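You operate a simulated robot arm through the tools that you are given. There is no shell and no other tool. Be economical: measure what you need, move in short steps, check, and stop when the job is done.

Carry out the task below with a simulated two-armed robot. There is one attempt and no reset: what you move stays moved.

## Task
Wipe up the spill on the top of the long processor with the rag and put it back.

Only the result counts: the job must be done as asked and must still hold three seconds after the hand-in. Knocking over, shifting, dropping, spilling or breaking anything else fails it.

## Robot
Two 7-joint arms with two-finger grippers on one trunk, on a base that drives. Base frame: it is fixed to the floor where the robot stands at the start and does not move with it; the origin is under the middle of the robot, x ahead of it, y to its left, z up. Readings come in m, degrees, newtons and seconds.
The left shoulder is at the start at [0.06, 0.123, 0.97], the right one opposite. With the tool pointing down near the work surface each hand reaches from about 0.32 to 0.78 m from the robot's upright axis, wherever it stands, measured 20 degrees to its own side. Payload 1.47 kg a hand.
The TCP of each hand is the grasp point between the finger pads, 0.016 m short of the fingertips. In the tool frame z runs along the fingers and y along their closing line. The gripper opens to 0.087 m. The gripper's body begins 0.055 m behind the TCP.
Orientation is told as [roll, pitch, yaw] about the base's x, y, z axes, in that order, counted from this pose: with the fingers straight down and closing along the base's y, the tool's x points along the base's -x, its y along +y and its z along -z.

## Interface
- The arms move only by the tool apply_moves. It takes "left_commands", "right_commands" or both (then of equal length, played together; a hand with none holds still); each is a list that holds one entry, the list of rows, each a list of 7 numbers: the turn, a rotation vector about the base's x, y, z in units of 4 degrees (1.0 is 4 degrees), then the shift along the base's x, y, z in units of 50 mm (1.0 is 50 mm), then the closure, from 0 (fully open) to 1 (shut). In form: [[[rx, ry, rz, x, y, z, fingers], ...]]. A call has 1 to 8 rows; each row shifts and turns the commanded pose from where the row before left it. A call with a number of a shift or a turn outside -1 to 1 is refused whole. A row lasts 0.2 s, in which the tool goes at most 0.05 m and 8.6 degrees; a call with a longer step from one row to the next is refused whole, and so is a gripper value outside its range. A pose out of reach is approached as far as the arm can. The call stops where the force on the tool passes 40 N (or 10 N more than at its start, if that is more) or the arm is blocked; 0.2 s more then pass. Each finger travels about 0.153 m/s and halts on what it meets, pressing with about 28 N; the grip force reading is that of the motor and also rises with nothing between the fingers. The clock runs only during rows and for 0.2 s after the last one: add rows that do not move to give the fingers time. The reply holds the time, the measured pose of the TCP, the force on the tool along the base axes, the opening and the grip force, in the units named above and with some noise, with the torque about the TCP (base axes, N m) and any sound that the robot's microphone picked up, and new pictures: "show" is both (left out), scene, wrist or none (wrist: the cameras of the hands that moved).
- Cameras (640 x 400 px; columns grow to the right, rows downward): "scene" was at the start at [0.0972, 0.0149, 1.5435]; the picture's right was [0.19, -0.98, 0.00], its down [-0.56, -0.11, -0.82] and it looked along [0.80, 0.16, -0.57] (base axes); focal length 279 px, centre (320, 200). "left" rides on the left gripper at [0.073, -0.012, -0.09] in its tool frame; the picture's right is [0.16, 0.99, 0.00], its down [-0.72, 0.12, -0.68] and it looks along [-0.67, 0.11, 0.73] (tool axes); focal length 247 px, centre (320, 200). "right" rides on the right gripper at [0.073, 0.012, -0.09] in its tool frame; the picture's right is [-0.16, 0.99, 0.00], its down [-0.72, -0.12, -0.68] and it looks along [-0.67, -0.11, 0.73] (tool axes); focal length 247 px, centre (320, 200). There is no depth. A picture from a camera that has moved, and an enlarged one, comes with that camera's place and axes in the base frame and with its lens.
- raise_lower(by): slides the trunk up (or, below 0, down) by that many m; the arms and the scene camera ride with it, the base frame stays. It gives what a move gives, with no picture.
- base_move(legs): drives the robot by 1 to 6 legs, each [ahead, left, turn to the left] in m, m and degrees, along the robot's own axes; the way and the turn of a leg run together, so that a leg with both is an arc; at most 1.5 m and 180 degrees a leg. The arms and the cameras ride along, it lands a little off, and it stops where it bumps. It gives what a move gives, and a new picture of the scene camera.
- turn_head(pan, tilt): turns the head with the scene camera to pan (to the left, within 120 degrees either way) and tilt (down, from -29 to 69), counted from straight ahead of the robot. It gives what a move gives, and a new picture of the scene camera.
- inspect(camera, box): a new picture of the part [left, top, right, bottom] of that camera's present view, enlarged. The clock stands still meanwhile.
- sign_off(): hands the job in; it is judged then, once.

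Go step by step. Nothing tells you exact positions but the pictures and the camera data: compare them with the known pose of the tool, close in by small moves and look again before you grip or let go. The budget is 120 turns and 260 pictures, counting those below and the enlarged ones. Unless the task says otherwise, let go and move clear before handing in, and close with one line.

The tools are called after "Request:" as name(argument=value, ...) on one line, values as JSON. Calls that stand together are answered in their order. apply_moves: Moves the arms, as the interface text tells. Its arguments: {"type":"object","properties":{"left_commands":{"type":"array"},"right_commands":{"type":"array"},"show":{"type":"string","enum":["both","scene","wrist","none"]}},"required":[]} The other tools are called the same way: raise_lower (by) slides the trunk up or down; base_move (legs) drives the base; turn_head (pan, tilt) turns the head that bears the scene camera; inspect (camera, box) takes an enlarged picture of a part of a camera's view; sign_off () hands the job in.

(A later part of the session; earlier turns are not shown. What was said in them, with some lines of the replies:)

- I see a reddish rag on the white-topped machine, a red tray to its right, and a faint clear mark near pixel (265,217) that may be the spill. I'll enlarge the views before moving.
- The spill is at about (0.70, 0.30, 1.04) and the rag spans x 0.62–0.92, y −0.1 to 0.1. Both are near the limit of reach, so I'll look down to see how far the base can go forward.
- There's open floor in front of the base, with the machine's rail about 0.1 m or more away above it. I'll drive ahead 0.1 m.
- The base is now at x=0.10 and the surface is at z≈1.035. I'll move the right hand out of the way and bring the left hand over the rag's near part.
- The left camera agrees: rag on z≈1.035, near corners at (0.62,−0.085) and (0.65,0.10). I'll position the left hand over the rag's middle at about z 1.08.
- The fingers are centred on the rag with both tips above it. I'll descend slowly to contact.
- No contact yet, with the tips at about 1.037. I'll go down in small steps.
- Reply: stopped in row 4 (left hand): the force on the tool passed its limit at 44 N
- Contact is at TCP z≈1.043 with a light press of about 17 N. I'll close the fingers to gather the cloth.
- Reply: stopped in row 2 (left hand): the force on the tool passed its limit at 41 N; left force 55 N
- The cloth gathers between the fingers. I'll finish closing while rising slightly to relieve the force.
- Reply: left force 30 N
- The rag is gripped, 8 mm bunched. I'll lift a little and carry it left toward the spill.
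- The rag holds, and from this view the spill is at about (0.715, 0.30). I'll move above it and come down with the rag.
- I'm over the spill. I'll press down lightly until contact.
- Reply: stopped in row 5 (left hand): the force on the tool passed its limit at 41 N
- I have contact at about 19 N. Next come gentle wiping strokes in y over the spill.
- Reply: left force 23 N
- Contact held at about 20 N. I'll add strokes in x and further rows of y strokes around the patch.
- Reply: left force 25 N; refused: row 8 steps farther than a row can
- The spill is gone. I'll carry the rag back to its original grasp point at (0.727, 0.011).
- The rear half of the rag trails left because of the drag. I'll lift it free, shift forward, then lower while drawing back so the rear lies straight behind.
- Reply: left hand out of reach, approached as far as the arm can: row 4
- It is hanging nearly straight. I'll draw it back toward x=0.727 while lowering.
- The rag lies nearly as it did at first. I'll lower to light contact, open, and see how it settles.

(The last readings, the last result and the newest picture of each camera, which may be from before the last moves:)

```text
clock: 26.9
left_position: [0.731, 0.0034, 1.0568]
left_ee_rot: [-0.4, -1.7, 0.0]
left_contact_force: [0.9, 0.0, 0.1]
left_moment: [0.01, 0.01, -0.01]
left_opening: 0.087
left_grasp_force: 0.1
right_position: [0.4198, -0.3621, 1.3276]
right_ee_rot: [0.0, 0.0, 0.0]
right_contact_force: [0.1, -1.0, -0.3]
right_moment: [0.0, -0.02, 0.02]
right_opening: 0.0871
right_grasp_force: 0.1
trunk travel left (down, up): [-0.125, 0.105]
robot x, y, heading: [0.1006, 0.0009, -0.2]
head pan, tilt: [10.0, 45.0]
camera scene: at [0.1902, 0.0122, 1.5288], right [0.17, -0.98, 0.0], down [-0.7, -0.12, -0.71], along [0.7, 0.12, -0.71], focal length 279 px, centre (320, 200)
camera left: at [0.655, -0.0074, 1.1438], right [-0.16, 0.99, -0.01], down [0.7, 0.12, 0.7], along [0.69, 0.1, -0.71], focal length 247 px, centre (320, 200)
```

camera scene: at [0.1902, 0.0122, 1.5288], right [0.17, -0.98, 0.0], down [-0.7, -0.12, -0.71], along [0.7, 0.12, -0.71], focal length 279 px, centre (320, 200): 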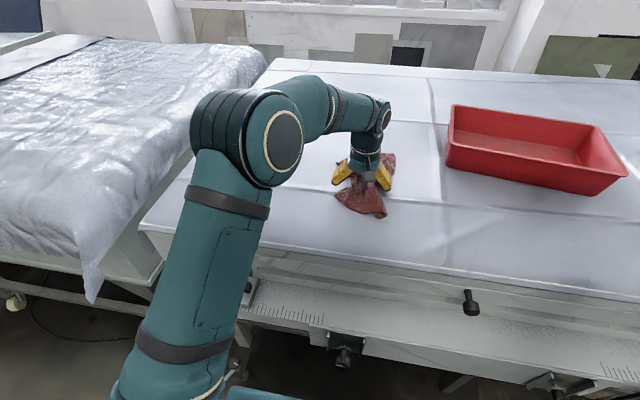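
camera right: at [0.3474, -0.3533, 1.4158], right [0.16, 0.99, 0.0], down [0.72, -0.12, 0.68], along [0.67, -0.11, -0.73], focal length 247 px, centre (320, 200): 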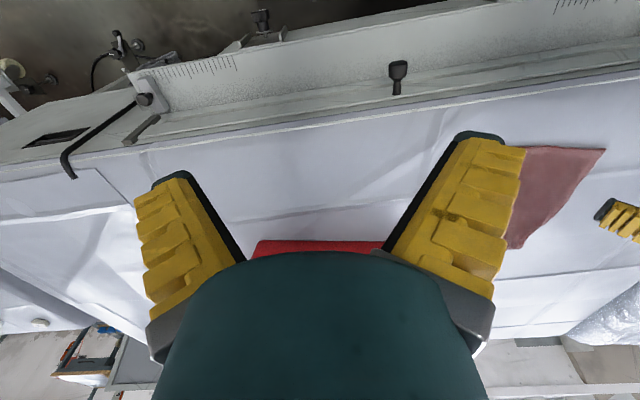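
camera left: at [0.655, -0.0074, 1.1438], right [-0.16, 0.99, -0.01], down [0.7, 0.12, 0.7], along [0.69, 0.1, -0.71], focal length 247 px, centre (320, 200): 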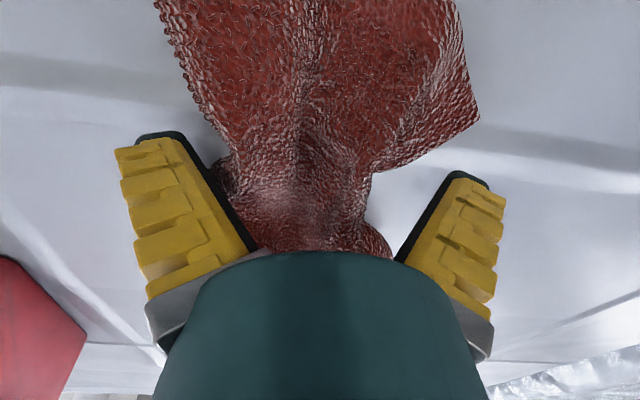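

Released. I'll lift straight up and move the hand back to check the result.

Request:
apply_moves(left_commands=[[[0, 0, 0, 0, 0, 0.7, 0], [0, 0, 0, 0, 0, 0.8, 0], [0, 0, 0, 0, 0, 0.9, 0], [0, 0, 0, -0.3, 0.6, 0.7, 0], [0, 0, 0, -0.3, 0.7, 0.5, 0], [0, 0, 0, -0.3, 0.8, 0.4, 0], [0, 0, 0, -0.3, 0.9, 0.2, 0], [0, 0, 0, -0.3, 0.9, 0, 0]]])

Request:
inspect(camera="scene", box=[210, 110, 450, 260])

```text
clock: 28.7
left_position: [0.6576, 0.2013, 1.2652]
left_ee_rot: [-0.4, -1.9, 0.0]
left_contact_force: [-1.1, 0.5, 0.7]
left_moment: [-0.02, -0.01, 0.01]
left_opening: 0.087
left_grasp_force: 0.1
right_position: [0.4198, -0.3614, 1.3275]
right_ee_rot: [0.0, 0.0, 0.1]
right_contact_force: [-0.4, -0.2, -0.7]
right_moment: [-0.01, -0.01, 0.03]
right_opening: 0.0868
right_grasp_force: 0.1
trunk travel left (down, up): [-0.125, 0.105]
robot x, y, heading: [0.0996, 0.0005, -0.1]
head pan, tilt: [10.0, 45.0]
camera scene: at [0.1895, 0.0135, 1.5288], right [0.17, -0.98, 0.0], down [-0.7, -0.12, -0.71], along [0.7, 0.12, -0.71], focal length 279 px, centre (320, 200)
camera left: at [0.5811, 0.1899, 1.3519], right [-0.16, 0.99, -0.01], down [0.7, 0.12, 0.7], along [0.69, 0.1, -0.71], focal length 247 px, centre (320, 200)
```

scene: 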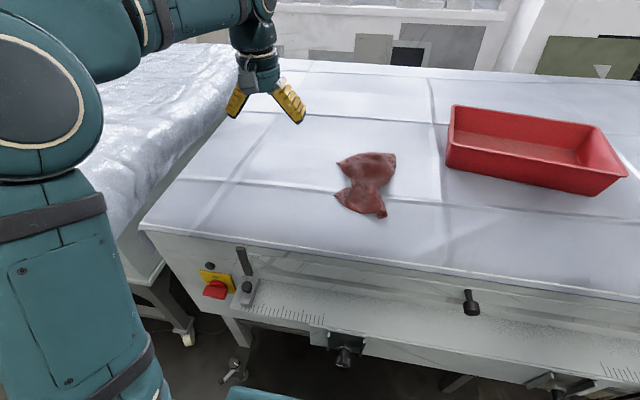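
left: 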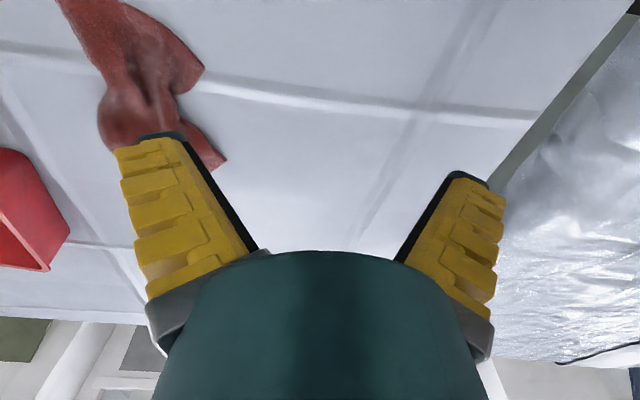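

```text
2.67 times, centred on (330, 185) of scene
camera zoom: at [0.1895, 0.0135, 1.5288], right [0.17, -0.98, 0.0], down [-0.7, -0.12, -0.71], along [0.7, 0.12, -0.71], focal length 745 px, centre (293, 240)
```

zoom: 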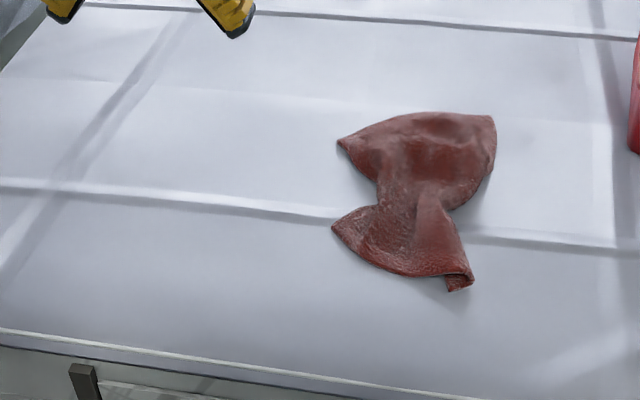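

The spill is gone with no streaks visible. The rag is back on its original spot, its centre at the same pixel as before, crumpled but at rest. The left hand is clear of it, so I'll hand in.

Request:
sign_off()

```text
The job is handed in.
```

I wiped the spill off the long processor with the rag and put the rag back on its original spot. It lies crumpled instead of flat, and nothing else was moved.
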